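You operate a simulated robot arm through the tools that you are given. There is no shell and no other tool.

You run a simulated robot arm. Do the job below in one go: nothing can be reset, and whatever is moved stays where it is left.

Task
Try the blue, orange and green memory cards in the reader; leave the one with job 4 in it.
Fine: the other two go back in their slits; write or clear nothing; laptop stays on.

It is judged by the outcome, as a careful person would: the job done as asked, and still so three seconds after it is handed in. It fails if anything else is knocked over, pushed out of place, dropped, spilled or broken.

Robot
A 6-joint arm with a two-finger gripper, fixed in place. Base frame: the origin is at the foot of the arm, x ahead of it, y to its left, z up; the work surface is at about z = 75.8. Readings come in cm, degrees, newtons and seconds.
With the tool pointing down near the work surface it reaches from about 30 to 68 cm from the base axis. Its first joint turns from -66.0 to 66.0 degrees. Payload 2.45 kg.
The tool frame sits at the grasp point between the pads (the TCP): z along the fingers, y along the line on which they close. The tips reach 3 cm beyond it. The gripper opens to 10.6 cm. The gripper's body begins 7.9 cm behind the TCP.
Orientation is that of the tool frame in the base frame, as a unit quaternion [w, x, y, z]. With the fingers straight down and closing along the base's y, the tool's x points along the base's -x, its y along +y and its z along -z.

Tools
- The arm moves only by the tool jog_arm. Its argument "moves" is a list of rows, each a list of 6 numbers: the shift along the base's x, y, z in units of 200 mm (1.0 is 200 mm), then the turn, a rotation vector about the base's x, y, z in units of 45 degrees (1.0 is 45 degrees). In form: [[x, y, z, rx, ry, rz], ...]. A call has 1 to 20 rows; each row is the pose to reach, as a shift and turn from the pose commanded when the call began. "fingers" is the gripper command, from -1 (fully open) to 1 (shut), values between in proportion, set as the call begins (left out, the last holds). A call with a number of a shift or a turn outside -1 to 1 is refused whole. Each row takes 0.2 s and may step no farther than 5 cm and 8.6 degrees from the row before; otherwise, or with a gripper value out of range, the whole call is refused. A pose out of reach is approached as far as the arm can. The call stops where the force on the tool passes 40 N (or 10 N more than at its start, if that is more) or the arm is blocked; 0.2 s more then pass. Each finger travels about 15.3 cm/s and halts on what it meets, pressing with about 24 N; the grip force reading is that of the motor and also rises with nothing between the fingers. The clock runs only during rows and for 0.2 s after the last one: add rows that repeat a pose to give the fingers time. The reply holds the time, the measured pose of the TCP, the force on the tool along the base axes, the opening and the grip force, in the units named above and with some noise, with the torque about the TCP (base axes, N m) and any sound that the robot's microphone picked up, and new pictures: "pictures" is both (left out), scene, wrist or none.
- Cameras (640 x 400 px; columns grow to the right, rows downward): "scene" is fixed at [6.34, 43.93, 138.31]; the picture's right is [-0.53, -0.85, 0.00], its down [-0.65, 0.40, -0.64] and it looks along [0.55, -0.34, -0.77] (base axes); focal length 324 px, centre (320, 200). "wrist" rides on the gripper at [7.6, -0.2, -10.6] in the tool frame; the picture's right is [0.02, 1.00, 0.00], its down [-0.78, 0.02, -0.62] and it looks along [-0.62, 0.01, 0.78] (tool axes); focal length 247 px, centre (320, 200). There is no depth. A picture from a camera that has moved, and an enlarged one, comes with that camera's place and axes in the base frame and with its lens.
- close_up(camera, box): a new picture of the part [left, top, right, bottom] of that camera's present view, enlarged. The clock stands still meanwhile.
- finish_job(): hands the job in; it is judged then, once.

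Nothing tells you positions but the pictures and the camera data. Unless the task says otherwise, let go and move clear before handing in.

The tools are called as a command line: name --pt "numbers of a row" for each row, then --argument value for the rest, lists and objects as JSON in quotes. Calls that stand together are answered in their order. jog_arm: Moves the arm, as the interface text tells. Its arguments: {"type":"object","properties":{"moves":{"type":"array","items":{"type":"array","items":{"type":"number"}}},"fingers":{"type":"number"},"pictures":{"type":"string","enum":["both","scene","wrist","none"]}},"required":["moves"]} The other tools are called the same way: close_up (camera, box) takes an enlarged picture of a part of a camera's view; finish_job () hands the job in.

At the start:

```text
time: 0.0
tcp_pos: [30.07, 16.84, 104.59]
tcp_rot: [0.001, -0.001, 1.0, 0.001]
wrist_force: [0.7, 0.5, -0.2]
torque: [0.01, -0.01, 0.0]
width: 10.61
grip_force: 0.1
```

scene: 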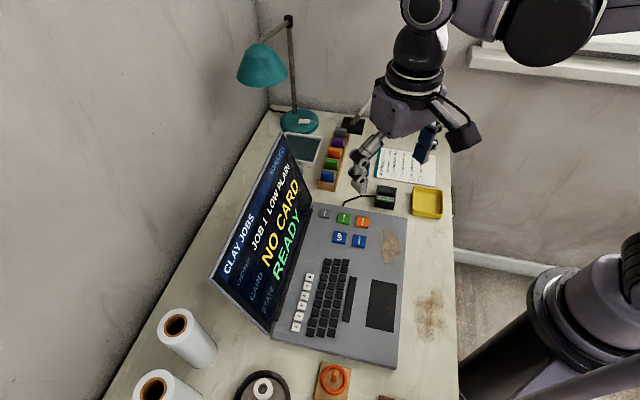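
wrist: 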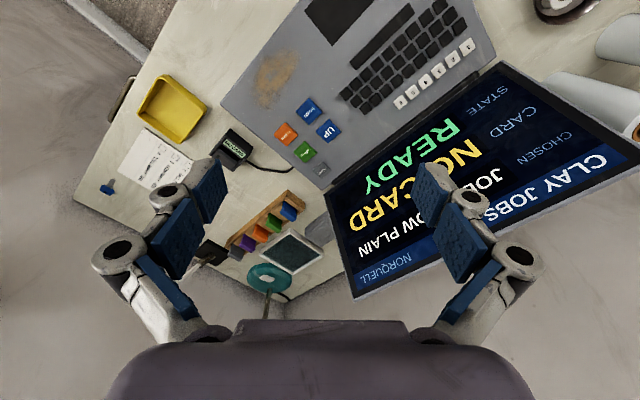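

I see a laptop whose screen reads "NO CARD / READY", a wooden rack with coloured cards, a small card reader and some keys on the laptop. I'll take close-ups to read the details before moving.

close_up --camera "scene" --box '[300, 110, 460, 210]'

close_up --camera "scene" --box '[200, 130, 420, 340]'

close_up --camera "wrist" --box '[190, 120, 350, 300]'

close_up --camera "wrist" --box '[70, 60, 270, 220]'

```text
4.00 times, centred on (380, 160) of scene
camera zoom: at [6.34, 43.93, 138.31], right [-0.53, -0.85, 0.0], down [-0.65, 0.4, -0.64], along [0.55, -0.34, -0.77], focal length 1294 px, centre (80, 360)
```

zoom: 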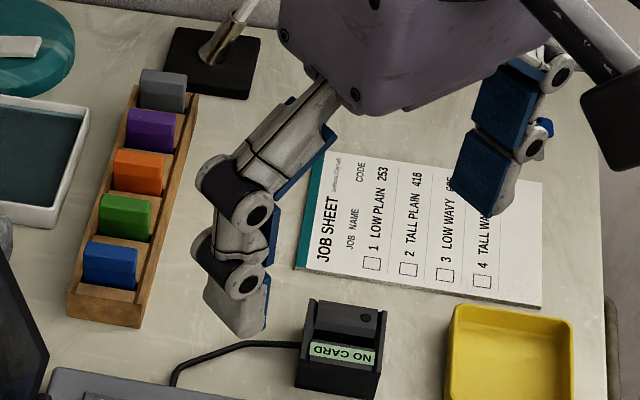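

```text
1.90 times, centred on (310, 235) of scene
camera zoom: at [6.34, 43.93, 138.31], right [-0.53, -0.85, 0.0], down [-0.65, 0.4, -0.64], along [0.55, -0.34, -0.77], focal length 616 px, centre (339, 133)
```

zoom: 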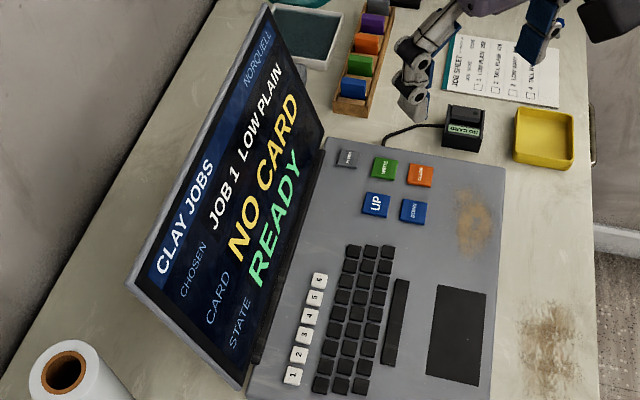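

```text
2.22 times, centred on (270, 210) of wrist
camera zoom: at [22.43, 16.57, 115.12], right [-0.02, 1.0, 0.0], down [0.78, 0.02, 0.62], along [0.62, 0.02, -0.78], focal length 549 px, centre (431, 178)
```

zoom: 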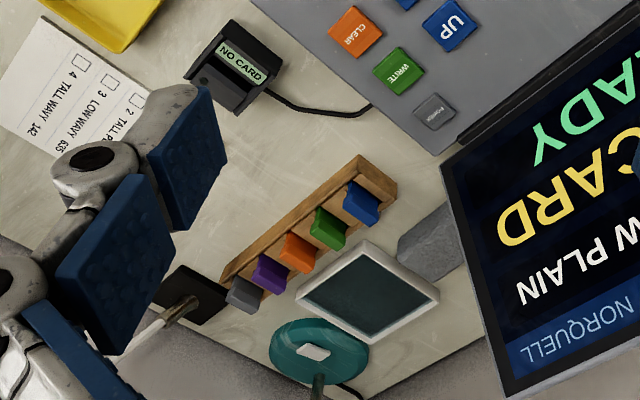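

```text
2.50 times, centred on (170, 140) of wrist
camera zoom: at [22.43, 16.57, 115.12], right [-0.02, 1.0, 0.0], down [0.78, 0.02, 0.62], along [0.62, 0.02, -0.78], focal length 617 px, centre (695, 350)
```

zoom: 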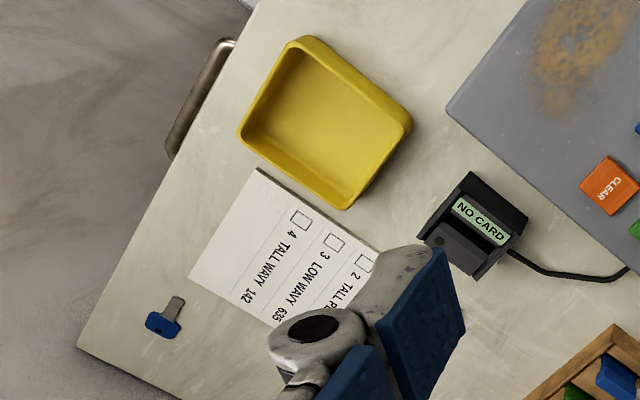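

The blue, green, orange, purple and grey cards stand in a diagonal wooden rack, near (54, 12) to (66, -3). The reader is near (41, 4) and shows "NO CARD", and the job sheet lists "4 TALL WAVY 142". I'll move the wrist camera for a better view of the rack and reader.

jog_arm --pt "0.05 -0.15 -0.08 0 0 0" --pt "0.1 -0.3 -0.16 0 0 0" --pt "0.15 -0.45 -0.25 0 0 0" --pt "0.2 -0.59 -0.33 0 0 0" --pt "0.2 -0.59 -0.33 0 0 0" --pictures "both"

```text
time: 1.2
tcp_pos: [34.13, 4.82, 98.08]
tcp_rot: [0.0, 0.0, 1.0, 0.0]
wrist_force: [0.8, -0.1, 0.0]
torque: [0.02, -0.01, 0.02]
width: 10.59
grip_force: 0.1
camera wrist: at [26.44, 4.54, 108.64], right [-0.02, 1.0, 0.0], down [0.78, 0.02, 0.62], along [0.62, 0.02, -0.78], focal length 247 px, centre (320, 200)
```

scene: 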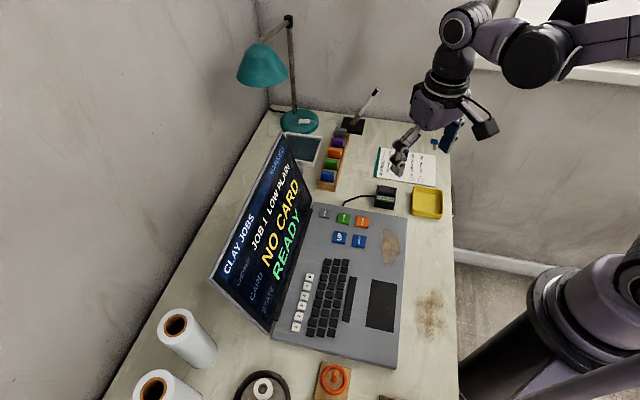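
wrist: 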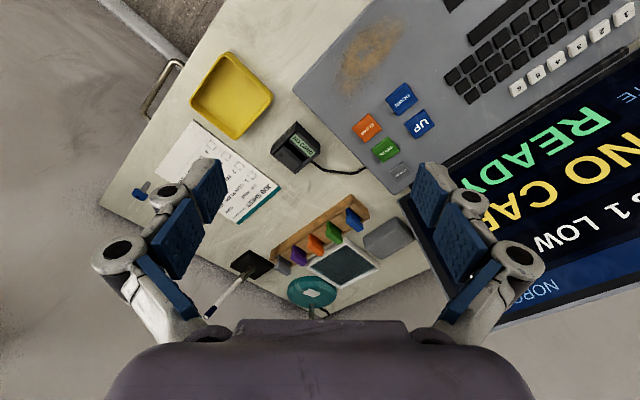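

close_up --camera "wrist" --box '[250, 100, 410, 200]'

close_up --camera "wrist" --box '[250, 190, 410, 290]'

close_up --camera "scene" --box '[310, 110, 450, 225]'

```text
4.00 times, centred on (330, 150) of wrist
camera zoom: at [26.44, 4.54, 108.64], right [-0.02, 1.0, 0.0], down [0.78, 0.02, 0.62], along [0.62, 0.02, -0.78], focal length 988 px, centre (280, 400)
```

zoom: 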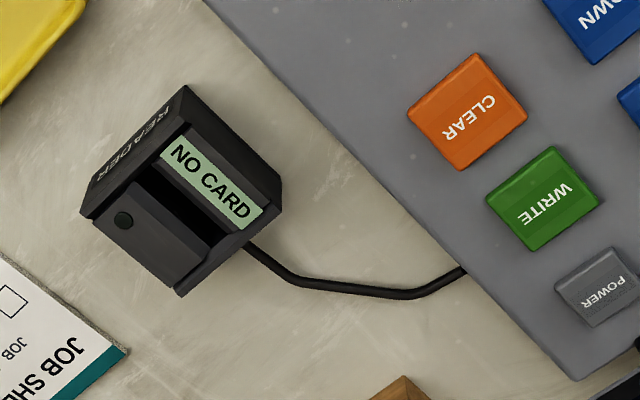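

```text
4.00 times, centred on (330, 240) of wrist
camera zoom: at [26.44, 4.54, 108.64], right [-0.02, 1.0, 0.0], down [0.78, 0.02, 0.62], along [0.62, 0.02, -0.78], focal length 988 px, centre (280, 40)
```

zoom: 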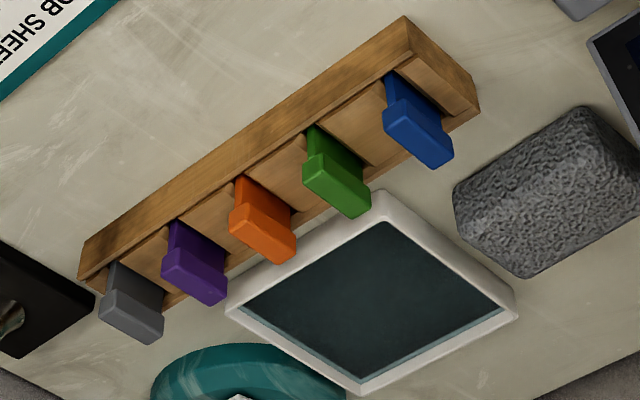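

```text
3.48 times, centred on (380, 168) of scene
camera zoom: at [6.34, 43.93, 138.31], right [-0.53, -0.85, 0.0], down [-0.65, 0.4, -0.64], along [0.55, -0.34, -0.77], focal length 1125 px, centre (111, 313)
```

zoom: 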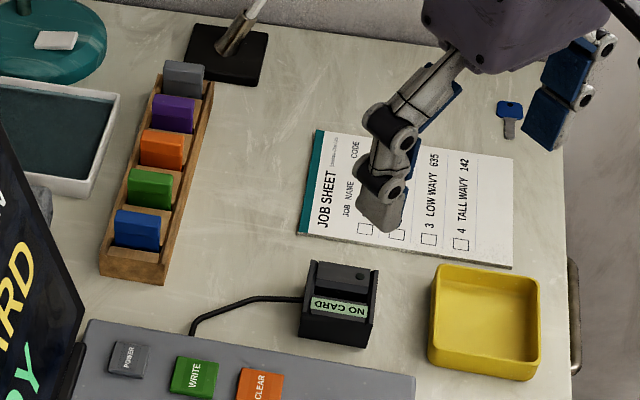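

The rack row runs along (0.7, -0.7), with the cards about 4.4 cm apart and standing across the row. The reader slot looks parallel to the cards. I'll turn the tool 45° and move in for a close look at the reader.

jog_arm --pt "0.02 -0.06 -0.057 0 0 0.15" --pt "0.04 -0.12 -0.114 0 0 0.3" --pt "0.06 -0.18 -0.171 0 0 0.45" --pt "0.08 -0.24 -0.228 0 0 0.6" --pt "0.1 -0.3 -0.285 0 0 0.75" --pt "0.12 -0.36 -0.342 0 0 0.9" --pt "0.1385 -0.421 -0.4 0 0 1.0" --pt "0.1385 -0.421 -0.4 0 0 1.0" --pictures "both"

```text
time: 3.0
tcp_pos: [36.95, -3.19, 89.96]
tcp_rot: [0.001, -0.384, 0.923, 0.002]
wrist_force: [-0.1, 0.0, 0.1]
torque: [0.03, 0.0, 0.02]
width: 10.6
grip_force: 0.0
camera wrist: at [31.74, -8.88, 100.5], right [-0.72, 0.69, 0.0], down [0.54, 0.57, 0.62], along [0.43, 0.45, -0.78], focal length 247 px, centre (320, 200)
```

scene: 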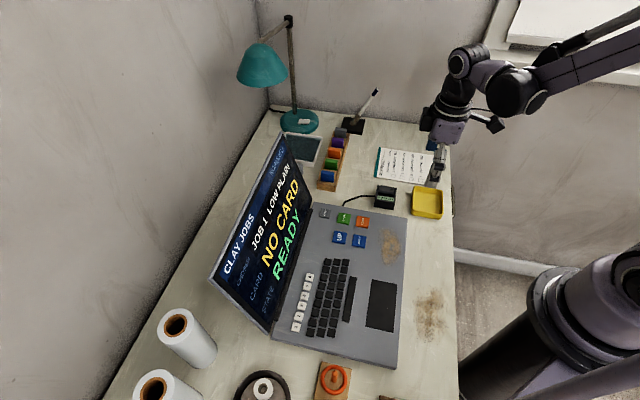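
wrist: 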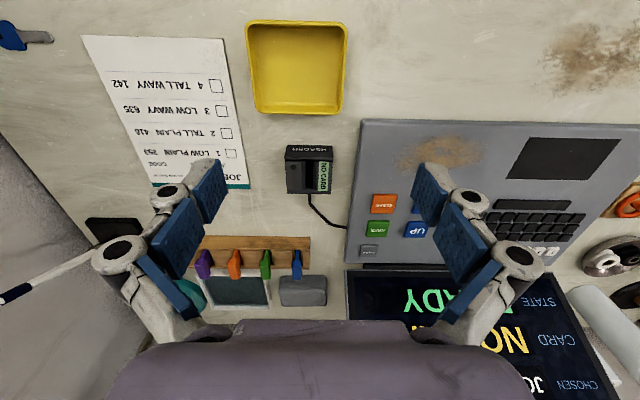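

Now the rack and reader look nearly square-on in the wrist view. I'll zoom in on both.

close_up --camera "wrist" --box '[260, 125, 360, 225]'

close_up --camera "wrist" --box '[180, 210, 340, 310]'

close_up --camera "scene" --box '[360, 165, 420, 225]'

close_up --camera "scene" --box '[310, 120, 370, 200]'

```text
4.00 times, centred on (310, 175) of wrist
camera zoom: at [31.74, -8.88, 100.5], right [-0.72, 0.69, 0.0], down [0.54, 0.57, 0.62], along [0.43, 0.45, -0.78], focal length 988 px, centre (360, 300)
```

zoom: 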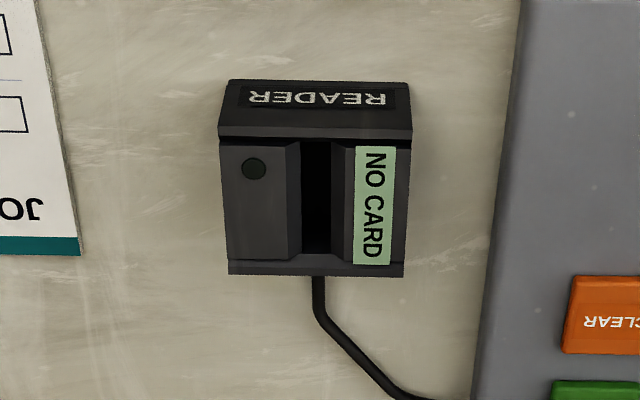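

```text
4.00 times, centred on (260, 260) of wrist
camera zoom: at [31.74, -8.88, 100.5], right [-0.72, 0.69, 0.0], down [0.54, 0.57, 0.62], along [0.43, 0.45, -0.78], focal length 988 px, centre (560, -40)
```

zoom: 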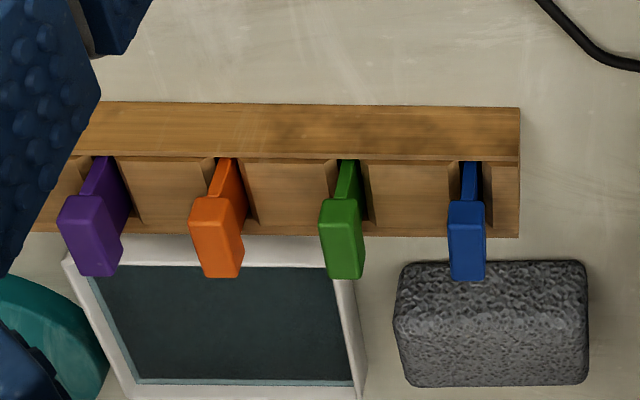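

```text
6.67 times, centred on (390, 195) of scene
camera zoom: at [6.34, 43.93, 138.31], right [-0.53, -0.85, 0.0], down [-0.65, 0.4, -0.64], along [0.55, -0.34, -0.77], focal length 2157 px, centre (-147, 233)
```

zoom: 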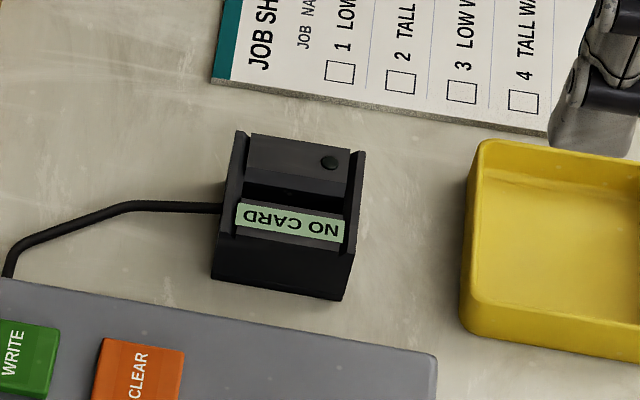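

```text
5.00 times, centred on (340, 160) of scene
camera zoom: at [6.34, 43.93, 138.31], right [-0.53, -0.85, 0.0], down [-0.65, 0.4, -0.64], along [0.55, -0.34, -0.77], focal length 1617 px, centre (220, 400)
```

zoom: 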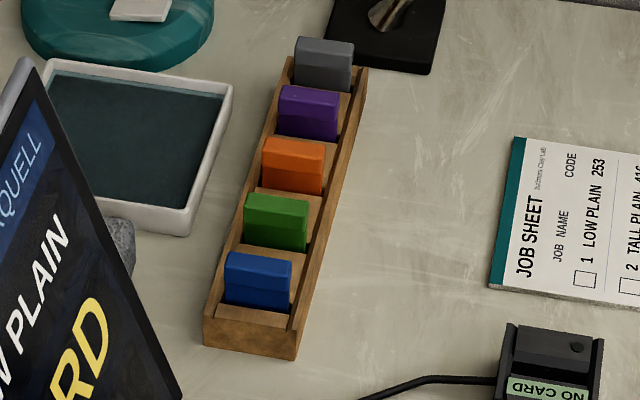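

The reader slot runs along the cards' width, with a funnel-shaped entry between a raised block and the display. Each card has a thicker cap on a thinner blade, and blue is near (55, 11, 79). I'll move above the blue card with the fingers partly closed and look again.

jog_arm --pt "0.15 0.12 0.0 0 0 0" --pt "0.3 0.24 0.0 0 0 0" --pt "0.45 0.36 0.0 0 0 0" --pt "0.6 0.48 0.0 0 0 0" --pt "0.75 0.6 0.0 0 0 0" --pt "0.91 0.7145 0.0 0 0 0" --pt "0.91 0.7145 -0.1 0 0 0" --pt "0.91 0.7145 -0.1 0 0 0" --fingers 0.434 --pictures "both"

```text
time: 4.8
tcp_pos: [54.98, 11.05, 87.72]
tcp_rot: [0.001, -0.383, 0.924, 0.002]
wrist_force: [0.0, -0.7, 0.6]
torque: [0.01, -0.01, 0.01]
width: 3.01
grip_force: 0.1
camera wrist: at [49.67, 5.44, 98.43], right [-0.72, 0.69, 0.0], down [0.54, 0.56, 0.62], along [0.43, 0.45, -0.78], focal length 247 px, centre (320, 200)
```

scene: 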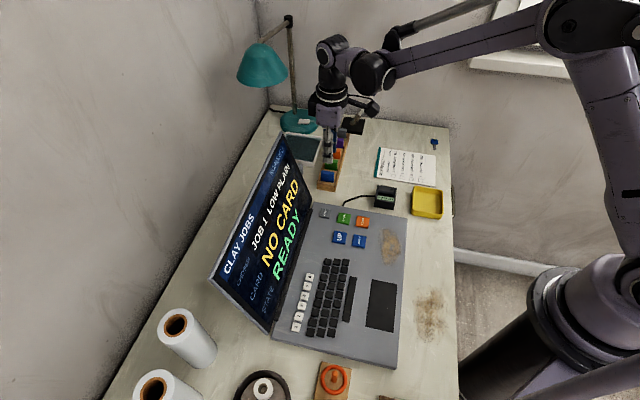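
wrist: 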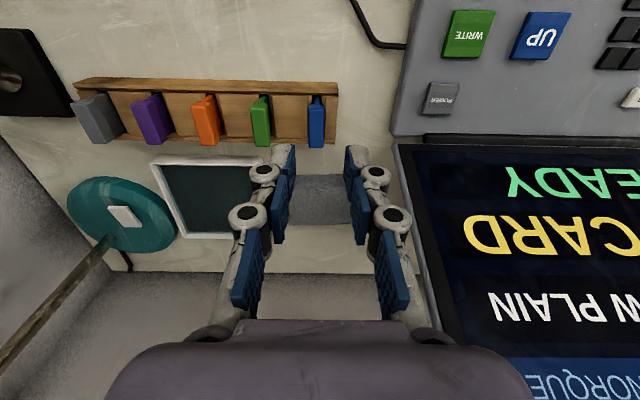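

close_up --camera "wrist" --box '[240, 70, 360, 160]'

close_up --camera "scene" --box '[310, 130, 370, 200]'

```text
4.44 times, centred on (300, 115) of wrist
camera zoom: at [49.67, 5.44, 98.43], right [-0.72, 0.69, 0.0], down [0.54, 0.56, 0.62], along [0.43, 0.45, -0.78], focal length 1098 px, centre (409, 578)
```

zoom: 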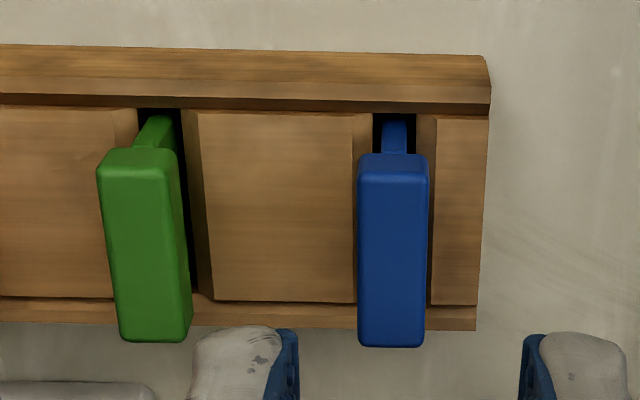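

```text
5.71 times, centred on (340, 165) of scene
camera zoom: at [6.34, 43.93, 138.31], right [-0.53, -0.85, 0.0], down [-0.65, 0.4, -0.64], along [0.55, -0.34, -0.77], focal length 1848 px, centre (206, 400)
```

zoom: 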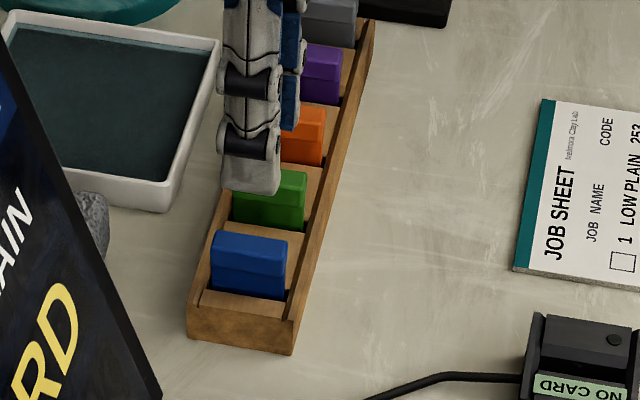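

Cross-checking the views puts the blue card's top centre near (55.5, 11.1, 78.7), about 0.3 cm along the row from my current line. The rack rim is near z 76.5. I'll centre over the card and come part-way down to check.

jog_arm --pt "0.0293 0.006 0 0 0 0" --pt "0.0293 0.006 -0.1 0 0 0" --pt "0.0293 0.006 -0.2 0 0 0" --pt "0.0293 0.006 -0.225 0 0 0" --pt "0.0293 0.006 -0.225 0 0 0" --fingers 0.434 --pictures "both"

close_up --camera "wrist" --box '[240, 70, 400, 200]'

close_up --camera "scene" --box '[300, 110, 370, 200]'

```text
time: 6.0
tcp_pos: [55.35, 11.16, 83.52]
tcp_rot: [0.001, -0.384, 0.923, 0.002]
wrist_force: [-0.1, 0.2, -0.4]
torque: [-0.01, 0.02, -0.02]
width: 3.01
grip_force: 0.1
camera wrist: at [50.26, 5.53, 94.05], right [-0.72, 0.69, 0.0], down [0.54, 0.56, 0.62], along [0.43, 0.45, -0.78], focal length 247 px, centre (320, 200)
```

scene: 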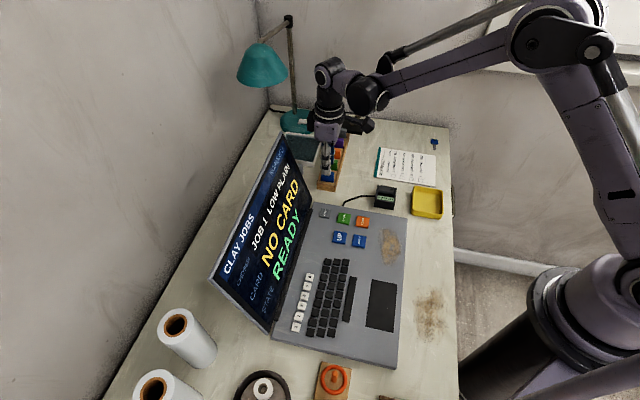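
wrist: 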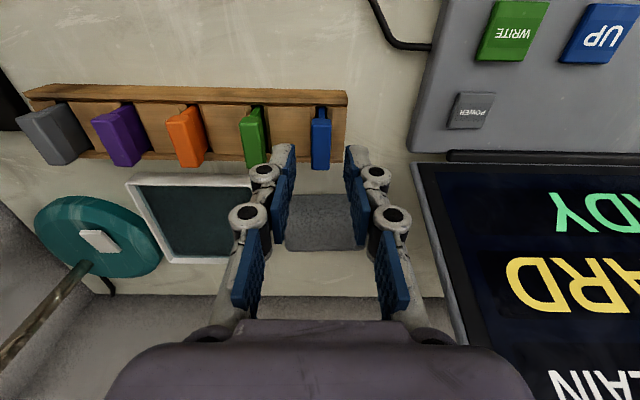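

```text
3.08 times, centred on (320, 135) of wrist
camera zoom: at [50.26, 5.53, 94.05], right [-0.72, 0.69, 0.0], down [0.54, 0.56, 0.62], along [0.43, 0.45, -0.78], focal length 760 px, centre (320, 400)
```

zoom: 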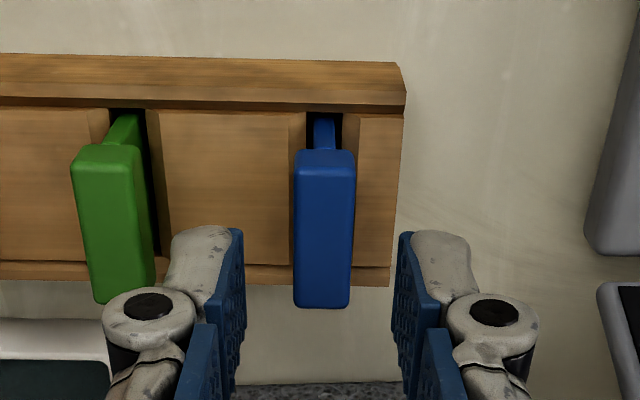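

```text
4.44 times, centred on (335, 155) of scene
camera zoom: at [6.34, 43.93, 138.31], right [-0.53, -0.85, 0.0], down [-0.65, 0.4, -0.64], along [0.55, -0.34, -0.77], focal length 1438 px, centre (253, 400)
```

zoom: 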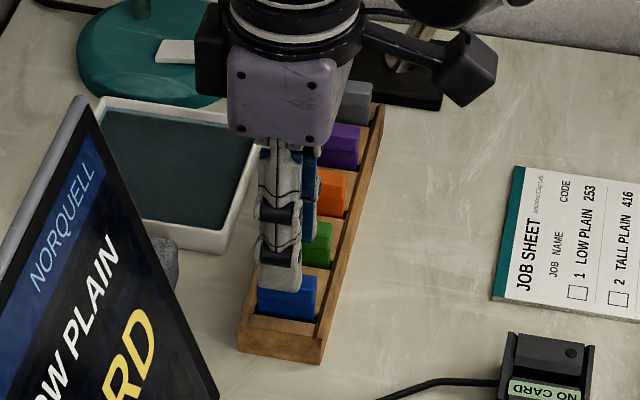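

The blue card is centred between the fingers. I'll go down 3.2 cm so the tips straddle the cap just above the rack, and check before closing.

jog_arm --pt "0 0 -0.04 0 0 0" --pt "0 0 -0.08 0 0 0" --pt "0 0 -0.12 0 0 0" --pt "0 0 -0.16 0 0 0" --pt "0 0 -0.16 0 0 0" --fingers 0.434 --pictures "wrist"

close_up --camera "wrist" --box '[240, 90, 400, 220]'

close_up --camera "scene" --box '[310, 140, 360, 200]'

```text
time: 7.2
tcp_pos: [55.43, 11.05, 80.1]
tcp_rot: [0.0, -0.383, 0.924, 0.002]
wrist_force: [1.0, -0.6, -0.2]
torque: [-0.02, -0.01, -0.01]
width: 2.99
grip_force: 0.1
camera wrist: at [50.21, 5.41, 90.74], right [-0.72, 0.69, 0.0], down [0.54, 0.56, 0.62], along [0.43, 0.45, -0.78], focal length 247 px, centre (320, 200)
```

wrist: 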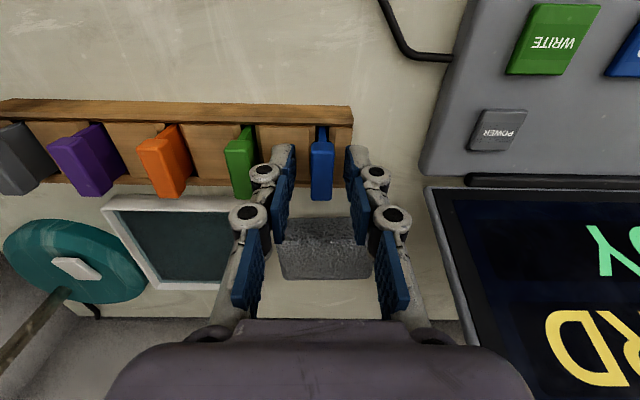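

```text
3.08 times, centred on (320, 155) of wrist
camera zoom: at [50.21, 5.41, 90.74], right [-0.72, 0.69, 0.0], down [0.54, 0.56, 0.62], along [0.43, 0.45, -0.78], focal length 760 px, centre (320, 338)
```

zoom: 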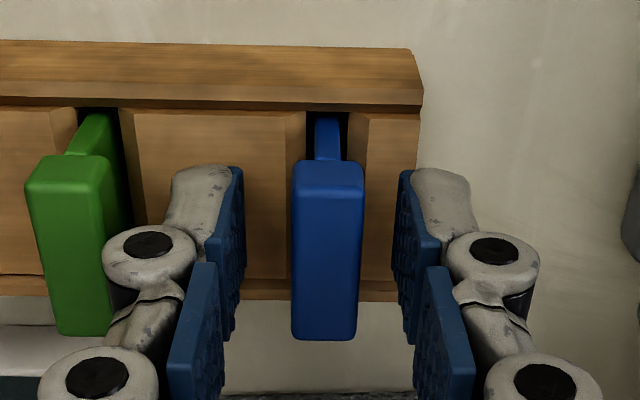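

```text
6.67 times, centred on (335, 170) of scene
camera zoom: at [6.34, 43.93, 138.31], right [-0.53, -0.85, 0.0], down [-0.65, 0.4, -0.64], along [0.55, -0.34, -0.77], focal length 2157 px, centre (220, 400)
```

zoom: 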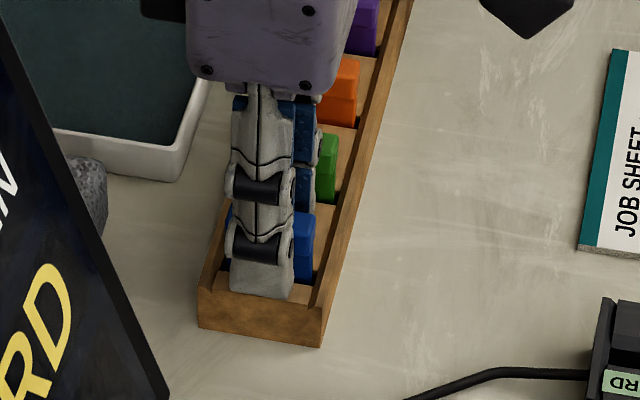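

The fingers straddle the blue cap with no contact. I'll centre by about 1 mm, then close and check the grip.

jog_arm --pt "-0.0043 0.0041 0 0 0 0" --pt "-0.0043 0.0041 0 0 0 0" --fingers 0.434 --pictures "none"

jog_arm --pt "0 0 0 0 0 0" --pt "0 0 0 0 0 0" --pt "0 0 0 0 0 0" --fingers 1 --pictures "wrist"

close_up --camera "wrist" --box '[240, 90, 400, 220]'

```text
time: 7.8
tcp_pos: [55.38, 11.16, 80.16]
tcp_rot: [0.0, -0.384, 0.923, 0.001]
wrist_force: [0.5, -0.2, -0.3]
torque: [0.03, 0.0, 0.04]
width: 3.0
grip_force: 0.1
```

```text
time: 8.6
tcp_pos: [55.37, 11.07, 80.22]
tcp_rot: [0.001, -0.384, 0.924, 0.001]
wrist_force: [-0.1, -0.6, 0.6]
torque: [0.03, 0.02, -0.01]
width: 1.12
grip_force: 24.1
camera wrist: at [50.18, 5.52, 90.8], right [-0.72, 0.69, 0.0], down [0.54, 0.56, 0.62], along [0.43, 0.45, -0.78], focal length 247 px, centre (320, 200)
```

wrist: 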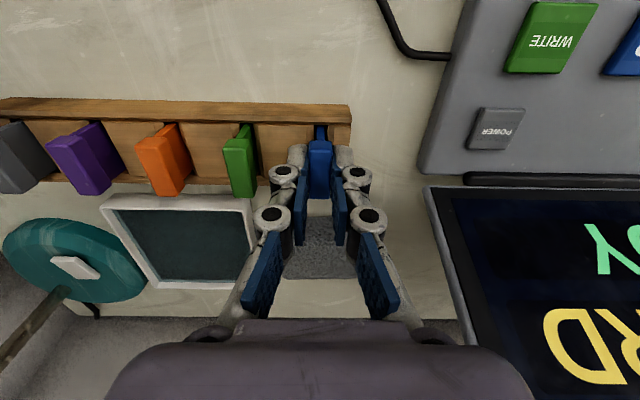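

```text
3.08 times, centred on (320, 155) of wrist
camera zoom: at [50.18, 5.52, 90.8], right [-0.72, 0.69, 0.0], down [0.54, 0.56, 0.62], along [0.43, 0.45, -0.78], focal length 760 px, centre (320, 338)
```

zoom: 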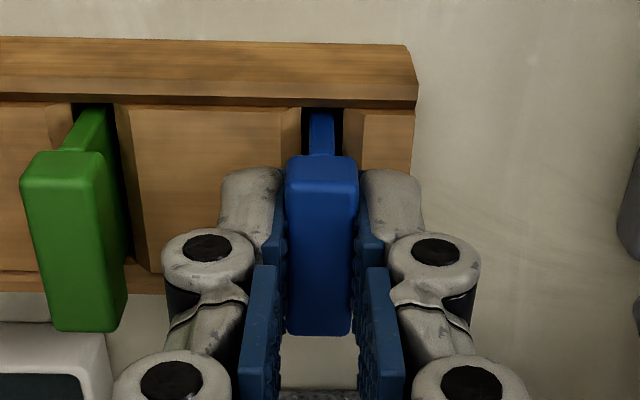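

The blue card is gripped at 1.12 cm with 24 N. I'll lift it straight up 10 cm and check that it comes out cleanly.

jog_arm --pt "0 0 0.05 0 0 0" --pt "0 0 0.1 0 0 0" --pt "0 0 0.2 0 0 0" --pt "0 0 0.3 0 0 0" --pt "0 0 0.4 0 0 0" --pt "0 0 0.5 0 0 0" --pt "0 0 0.5 0 0 0" --fingers 1 --pictures "both"

close_up --camera "wrist" --box '[240, 90, 400, 220]'

close_up --camera "scene" --box '[290, 100, 370, 200]'

```text
time: 10.2
tcp_pos: [55.39, 11.08, 90.18]
tcp_rot: [0.0, -0.383, 0.924, 0.001]
wrist_force: [0.3, 0.7, 0.2]
torque: [-0.03, 0.04, -0.03]
width: 1.11
grip_force: 24.4
camera wrist: at [50.2, 5.5, 100.77], right [-0.72, 0.69, 0.0], down [0.54, 0.56, 0.62], along [0.43, 0.45, -0.78], focal length 247 px, centre (320, 200)
```

scene: 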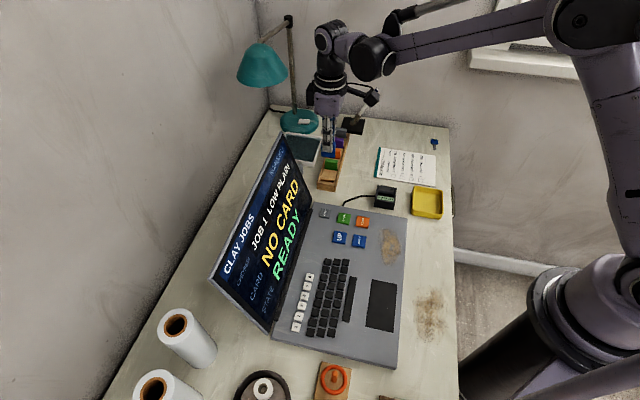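
wrist: 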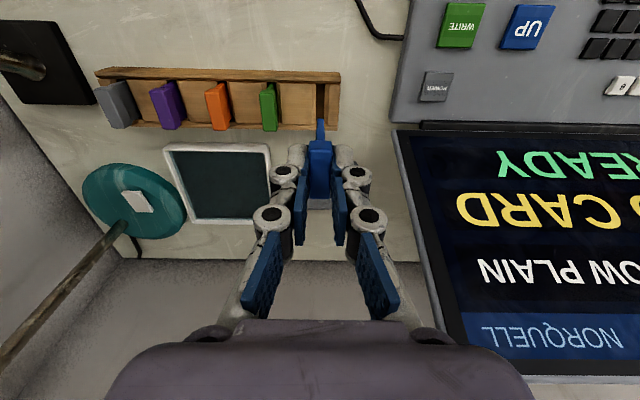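

```text
3.08 times, centred on (320, 155) of wrist
camera zoom: at [50.2, 5.5, 100.77], right [-0.72, 0.69, 0.0], down [0.54, 0.56, 0.62], along [0.43, 0.45, -0.78], focal length 760 px, centre (320, 338)
```

zoom: 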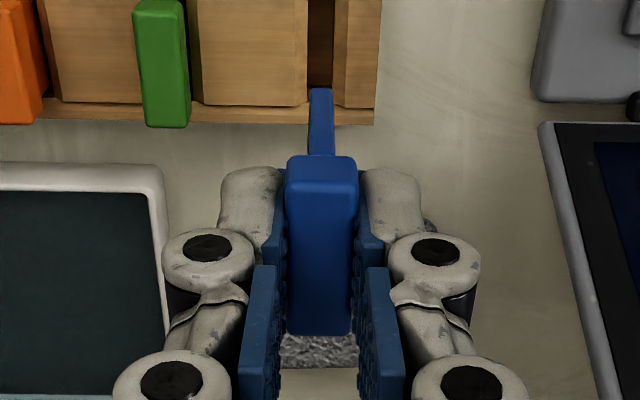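

```text
4.00 times, centred on (330, 150) of scene
camera zoom: at [6.34, 43.93, 138.31], right [-0.53, -0.85, 0.0], down [-0.65, 0.4, -0.64], along [0.55, -0.34, -0.77], focal length 1294 px, centre (280, 400)
```

zoom: 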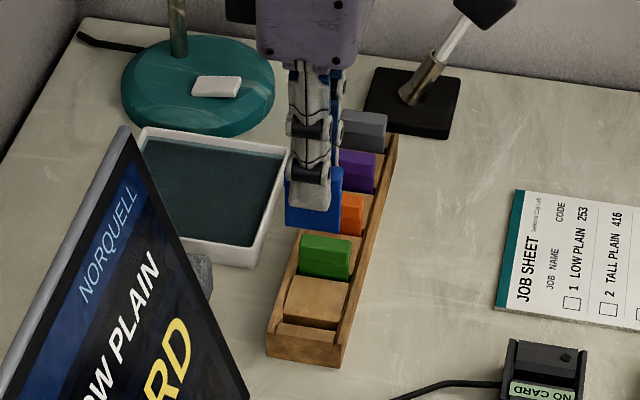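

The blue card is out, with its blade bottom about 6 cm below the TCP. The reader slot comes out near (43.4, 1.5), with the reader top near z 76.5. I'll carry the card over the reader at height and look.

jog_arm --pt "-0.12 -0.096 0 0 0 0" --pt "-0.24 -0.192 0 0 0 0" --pt "-0.36 -0.288 0 0 0 0" --pt "-0.48 -0.384 0 0 0 0" --pt "-0.599 -0.48 0 0 0 0" --pt "-0.599 -0.48 0 0 0 0" --fingers 1 --pictures "both"

close_up --camera "wrist" --box '[270, 60, 370, 160]'

close_up --camera "scene" --box '[340, 130, 440, 230]'

```text
time: 11.6
tcp_pos: [43.61, 1.5, 90.25]
tcp_rot: [0.0, -0.383, 0.924, 0.001]
wrist_force: [0.6, 0.1, -0.5]
torque: [0.0, 0.01, -0.01]
width: 1.11
grip_force: 24.0
camera wrist: at [38.3, -4.17, 100.87], right [-0.72, 0.69, 0.0], down [0.54, 0.56, 0.62], along [0.43, 0.45, -0.78], focal length 247 px, centre (320, 200)
```

scene: 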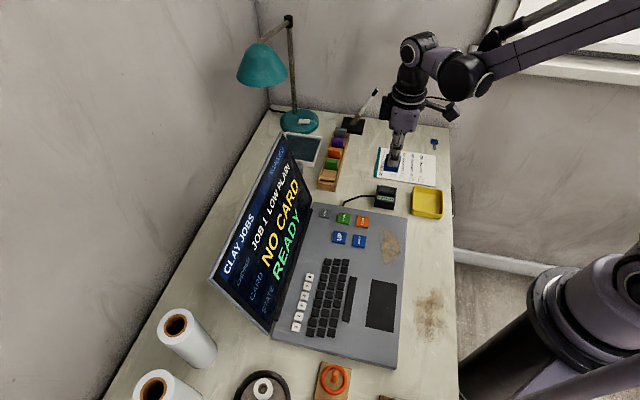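
wrist: 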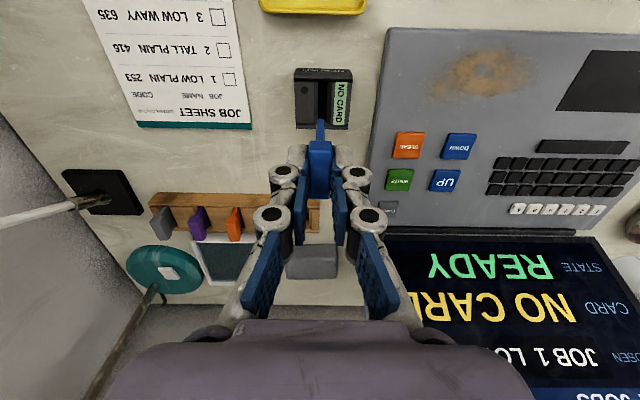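

```text
4.00 times, centred on (320, 110) of wrist
camera zoom: at [38.3, -4.17, 100.87], right [-0.72, 0.69, 0.0], down [0.54, 0.56, 0.62], along [0.43, 0.45, -0.78], focal length 988 px, centre (320, 560)
```

zoom: 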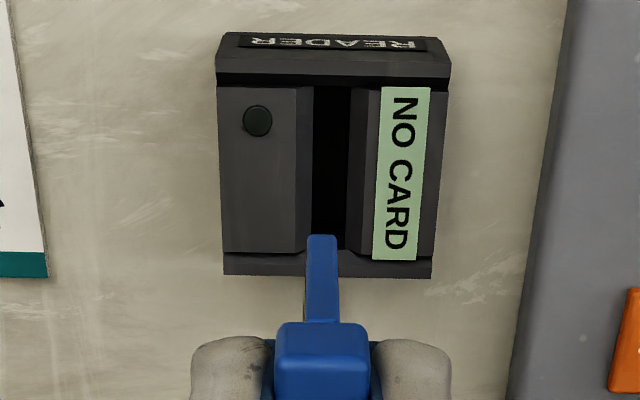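

```text
4.00 times, centred on (390, 180) of scene
camera zoom: at [6.34, 43.93, 138.31], right [-0.53, -0.85, 0.0], down [-0.65, 0.4, -0.64], along [0.55, -0.34, -0.77], focal length 1294 px, centre (40, 280)
```

zoom: 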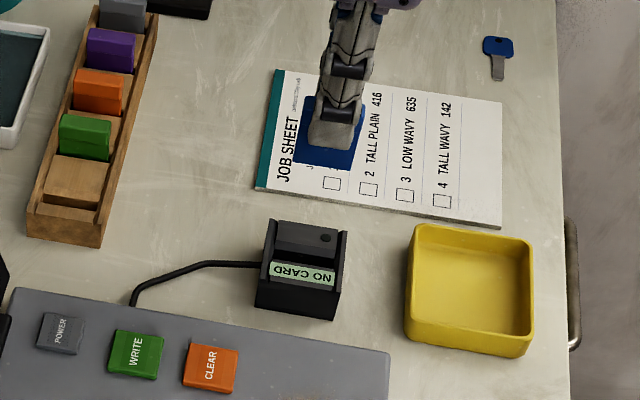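

The view is clear. The slot is about 0.23 cm to the image right of the blade, and the card sits about 0.27 cm forward of the TCP. I'll correct both and lower the card to just above the reader.

jog_arm --pt "-0.01785 -0.0015 0 0 0 0" --pt "-0.01785 -0.0015 -0.1 0 0 0" --pt "-0.01785 -0.0015 -0.2 0 0 0" --pt "-0.01785 -0.0015 -0.29 0 0 0" --pt "-0.01785 -0.0015 -0.29 0 0 0" --fingers 1 --pictures "wrist"

close_up --camera "wrist" --box '[270, 60, 370, 160]'

close_up --camera "scene" --box '[350, 150, 430, 220]'

```text
time: 12.8
tcp_pos: [43.14, 1.37, 84.33]
tcp_rot: [0.0, -0.384, 0.923, 0.001]
wrist_force: [0.4, -0.2, 0.2]
torque: [0.0, -0.02, -0.02]
width: 1.1
grip_force: 24.4
camera wrist: at [37.81, -4.24, 94.92], right [-0.72, 0.69, 0.0], down [0.54, 0.56, 0.62], along [0.43, 0.45, -0.78], focal length 247 px, centre (320, 200)
```

wrist: 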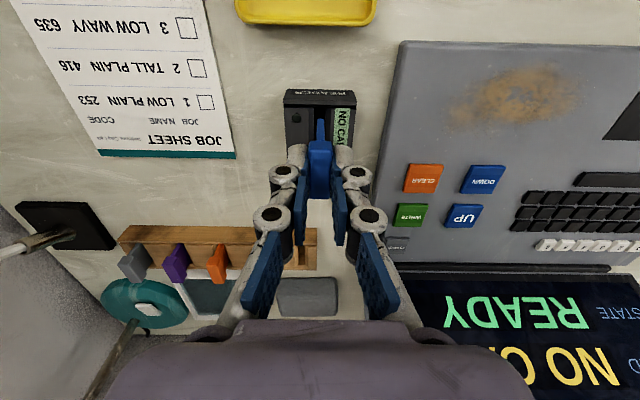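

```text
4.00 times, centred on (320, 110) of wrist
camera zoom: at [37.81, -4.24, 94.92], right [-0.72, 0.69, 0.0], down [0.54, 0.56, 0.62], along [0.43, 0.45, -0.78], focal length 988 px, centre (320, 560)
```

zoom: 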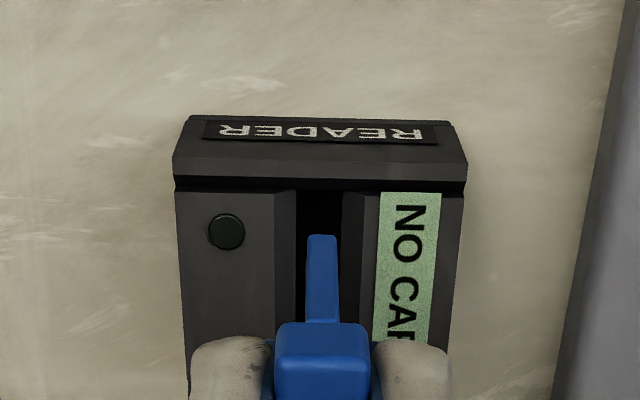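

```text
5.71 times, centred on (390, 185) of scene
camera zoom: at [6.34, 43.93, 138.31], right [-0.53, -0.85, 0.0], down [-0.65, 0.4, -0.64], along [0.55, -0.34, -0.77], focal length 1848 px, centre (-80, 286)
```

zoom: 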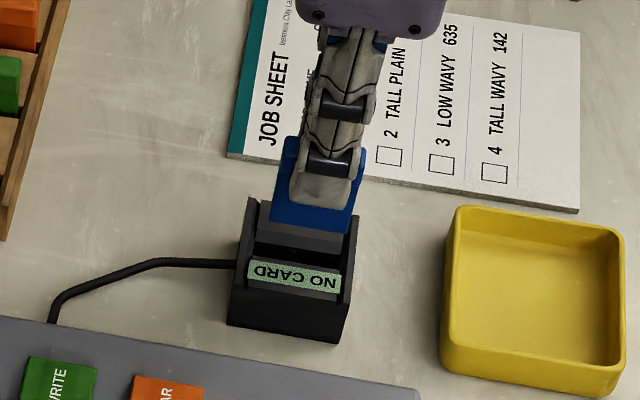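

The blade is lined up with the slot to within about half a millimetre. I'll lower it in small steps and watch the force.

jog_arm --pt "0 0 -0.015 0 0 0" --pt "0 0 -0.03 0 0 0" --pt "0 0 -0.045 0 0 0" --pt "0 0 -0.06 0 0 0" --pt "0 0 -0.075 0 0 0" --pt "0 0 -0.09 0 0 0" --pt "0 0 -0.1 0 0 0" --pt "0 0 -0.1 0 0 0" --fingers 1 --pictures "wrist"

close_up --camera "wrist" --box '[270, 60, 370, 160]'

```text
time: 14.6
tcp_pos: [43.22, 1.52, 82.36]
tcp_rot: [0.001, -0.384, 0.924, 0.001]
wrist_force: [-0.5, -0.5, 0.4]
torque: [0.0, 0.03, -0.01]
width: 1.12
grip_force: 24.2
camera wrist: at [37.96, -4.12, 92.91], right [-0.72, 0.69, 0.0], down [0.54, 0.56, 0.62], along [0.43, 0.45, -0.78], focal length 247 px, centre (320, 200)
```

wrist: 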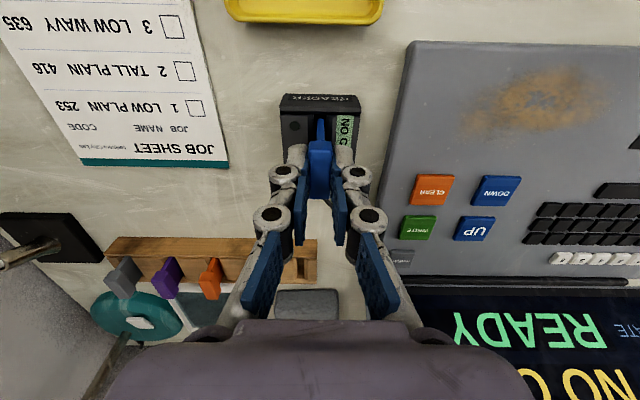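

```text
4.00 times, centred on (320, 110) of wrist
camera zoom: at [37.96, -4.12, 92.91], right [-0.72, 0.69, 0.0], down [0.54, 0.56, 0.62], along [0.43, 0.45, -0.78], focal length 988 px, centre (320, 560)
```

zoom: 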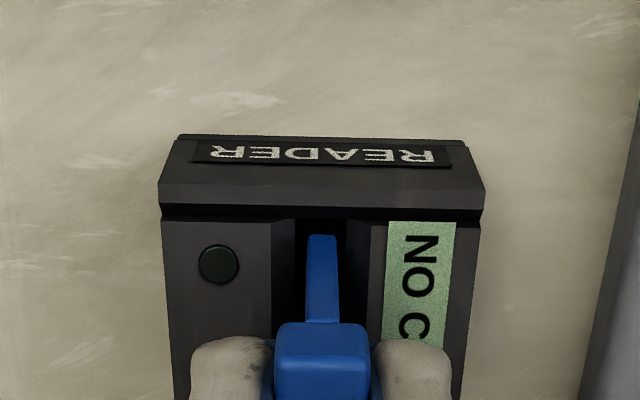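

Still free, with the blade entering the slot. I'll keep lowering in small steps.

jog_arm --pt "0 0 -0.0125 0 0 0" --pt "0 0 -0.025 0 0 0" --pt "0 0 -0.0375 0 0 0" --pt "0 0 -0.05 0 0 0" --pt "0 0 -0.05 0 0 0" --fingers 1 --pictures "wrist"

close_up --camera "wrist" --box '[270, 60, 370, 160]'

close_up --camera "scene" --box '[350, 150, 430, 220]'

```text
time: 15.8
tcp_pos: [43.18, 1.44, 81.38]
tcp_rot: [0.0, -0.383, 0.924, 0.002]
wrist_force: [-0.2, 0.2, 0.5]
torque: [0.01, 0.0, 0.03]
width: 1.07
grip_force: 24.2
camera wrist: at [37.9, -4.23, 91.94], right [-0.72, 0.69, 0.0], down [0.54, 0.56, 0.62], along [0.43, 0.45, -0.78], focal length 247 px, centre (320, 200)
```

wrist: 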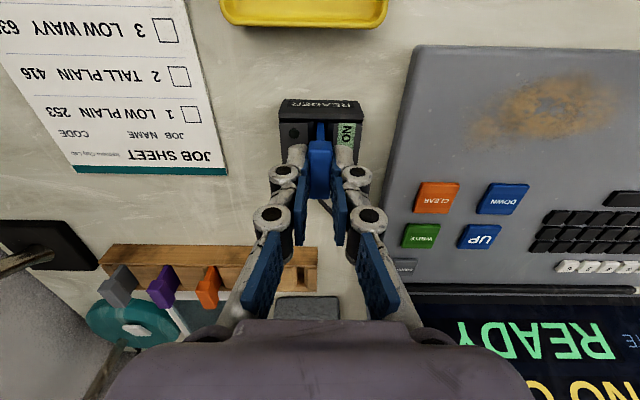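

```text
4.00 times, centred on (320, 110) of wrist
camera zoom: at [37.9, -4.23, 91.94], right [-0.72, 0.69, 0.0], down [0.54, 0.56, 0.62], along [0.43, 0.45, -0.78], focal length 988 px, centre (320, 560)
```

zoom: 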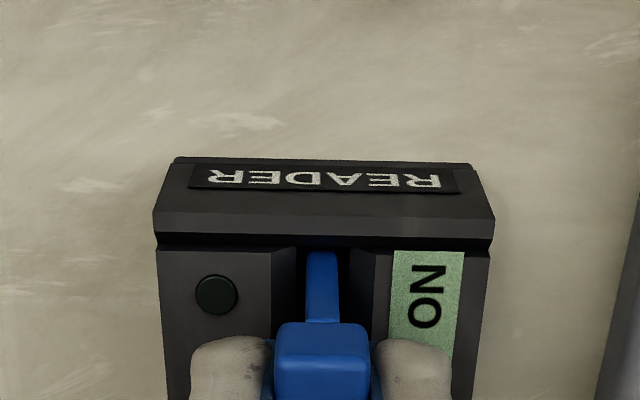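

```text
5.71 times, centred on (390, 185) of scene
camera zoom: at [6.34, 43.93, 138.31], right [-0.53, -0.85, 0.0], down [-0.65, 0.4, -0.64], along [0.55, -0.34, -0.77], focal length 1848 px, centre (-80, 286)
```

zoom: 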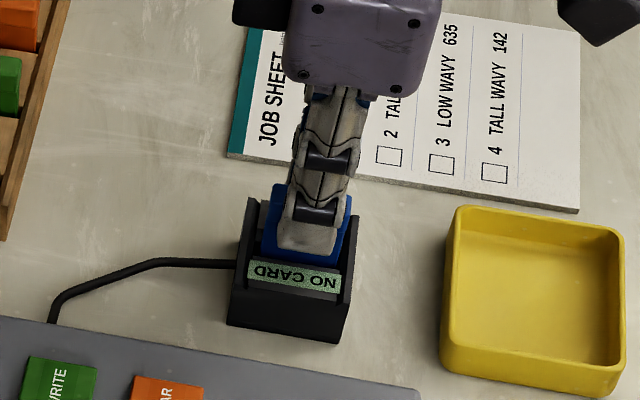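

jog_arm --pt "0 0 -0.0125 0 0 0" --pt "0 0 -0.025 0 0 0" --pt "0 0 -0.0375 0 0 0" --pt "0 0 -0.0375 0 0 0" --fingers 1 --pictures "both"

close_up --camera "wrist" --box '[270, 60, 370, 160]'

close_up --camera "scene" --box '[350, 150, 430, 220]'

```text
time: 16.8
tcp_pos: [43.12, 1.55, 80.66]
tcp_rot: [0.001, -0.383, 0.924, 0.001]
wrist_force: [0.0, -0.4, -0.3]
torque: [0.04, -0.01, 0.01]
width: 1.11
grip_force: 23.7
camera wrist: at [37.88, -4.08, 91.23], right [-0.72, 0.69, 0.0], down [0.54, 0.56, 0.62], along [0.43, 0.45, -0.78], focal length 247 px, centre (320, 200)
```

scene: 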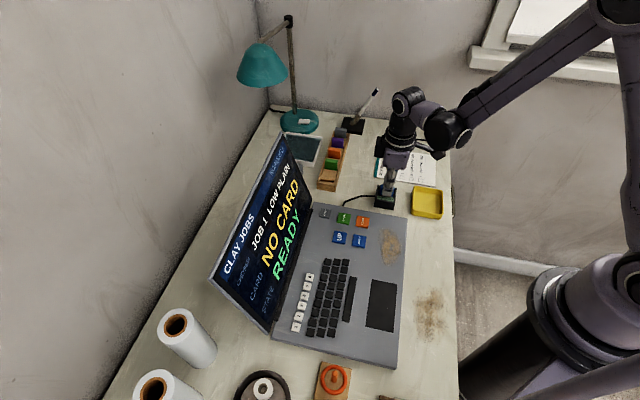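
wrist: 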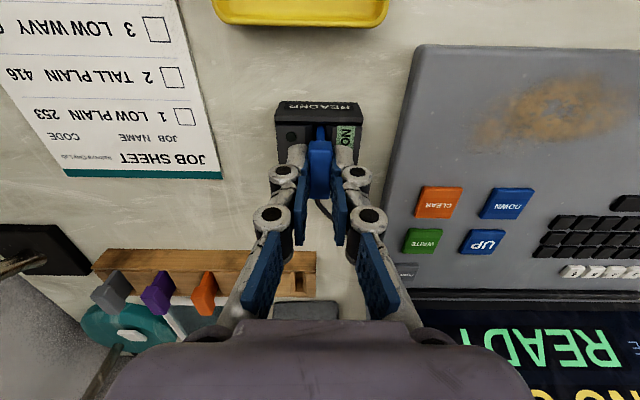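

```text
4.00 times, centred on (320, 110) of wrist
camera zoom: at [37.88, -4.08, 91.23], right [-0.72, 0.69, 0.0], down [0.54, 0.56, 0.62], along [0.43, 0.45, -0.78], focal length 988 px, centre (320, 560)
```

zoom: 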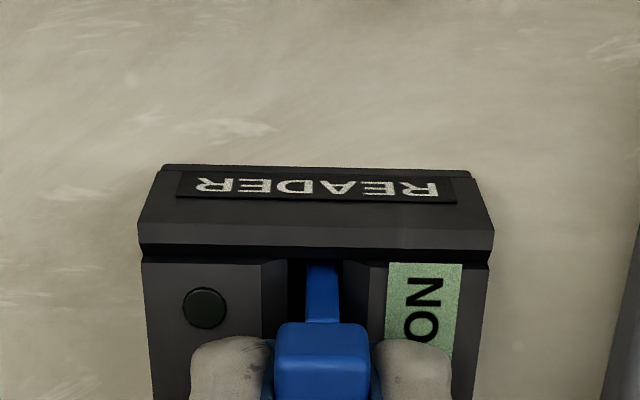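

```text
5.71 times, centred on (390, 185) of scene
camera zoom: at [6.34, 43.93, 138.31], right [-0.53, -0.85, 0.0], down [-0.65, 0.4, -0.64], along [0.55, -0.34, -0.77], focal length 1848 px, centre (-80, 286)
```

zoom: 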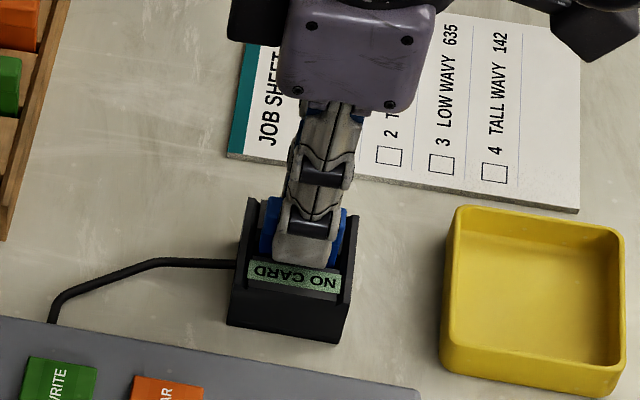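

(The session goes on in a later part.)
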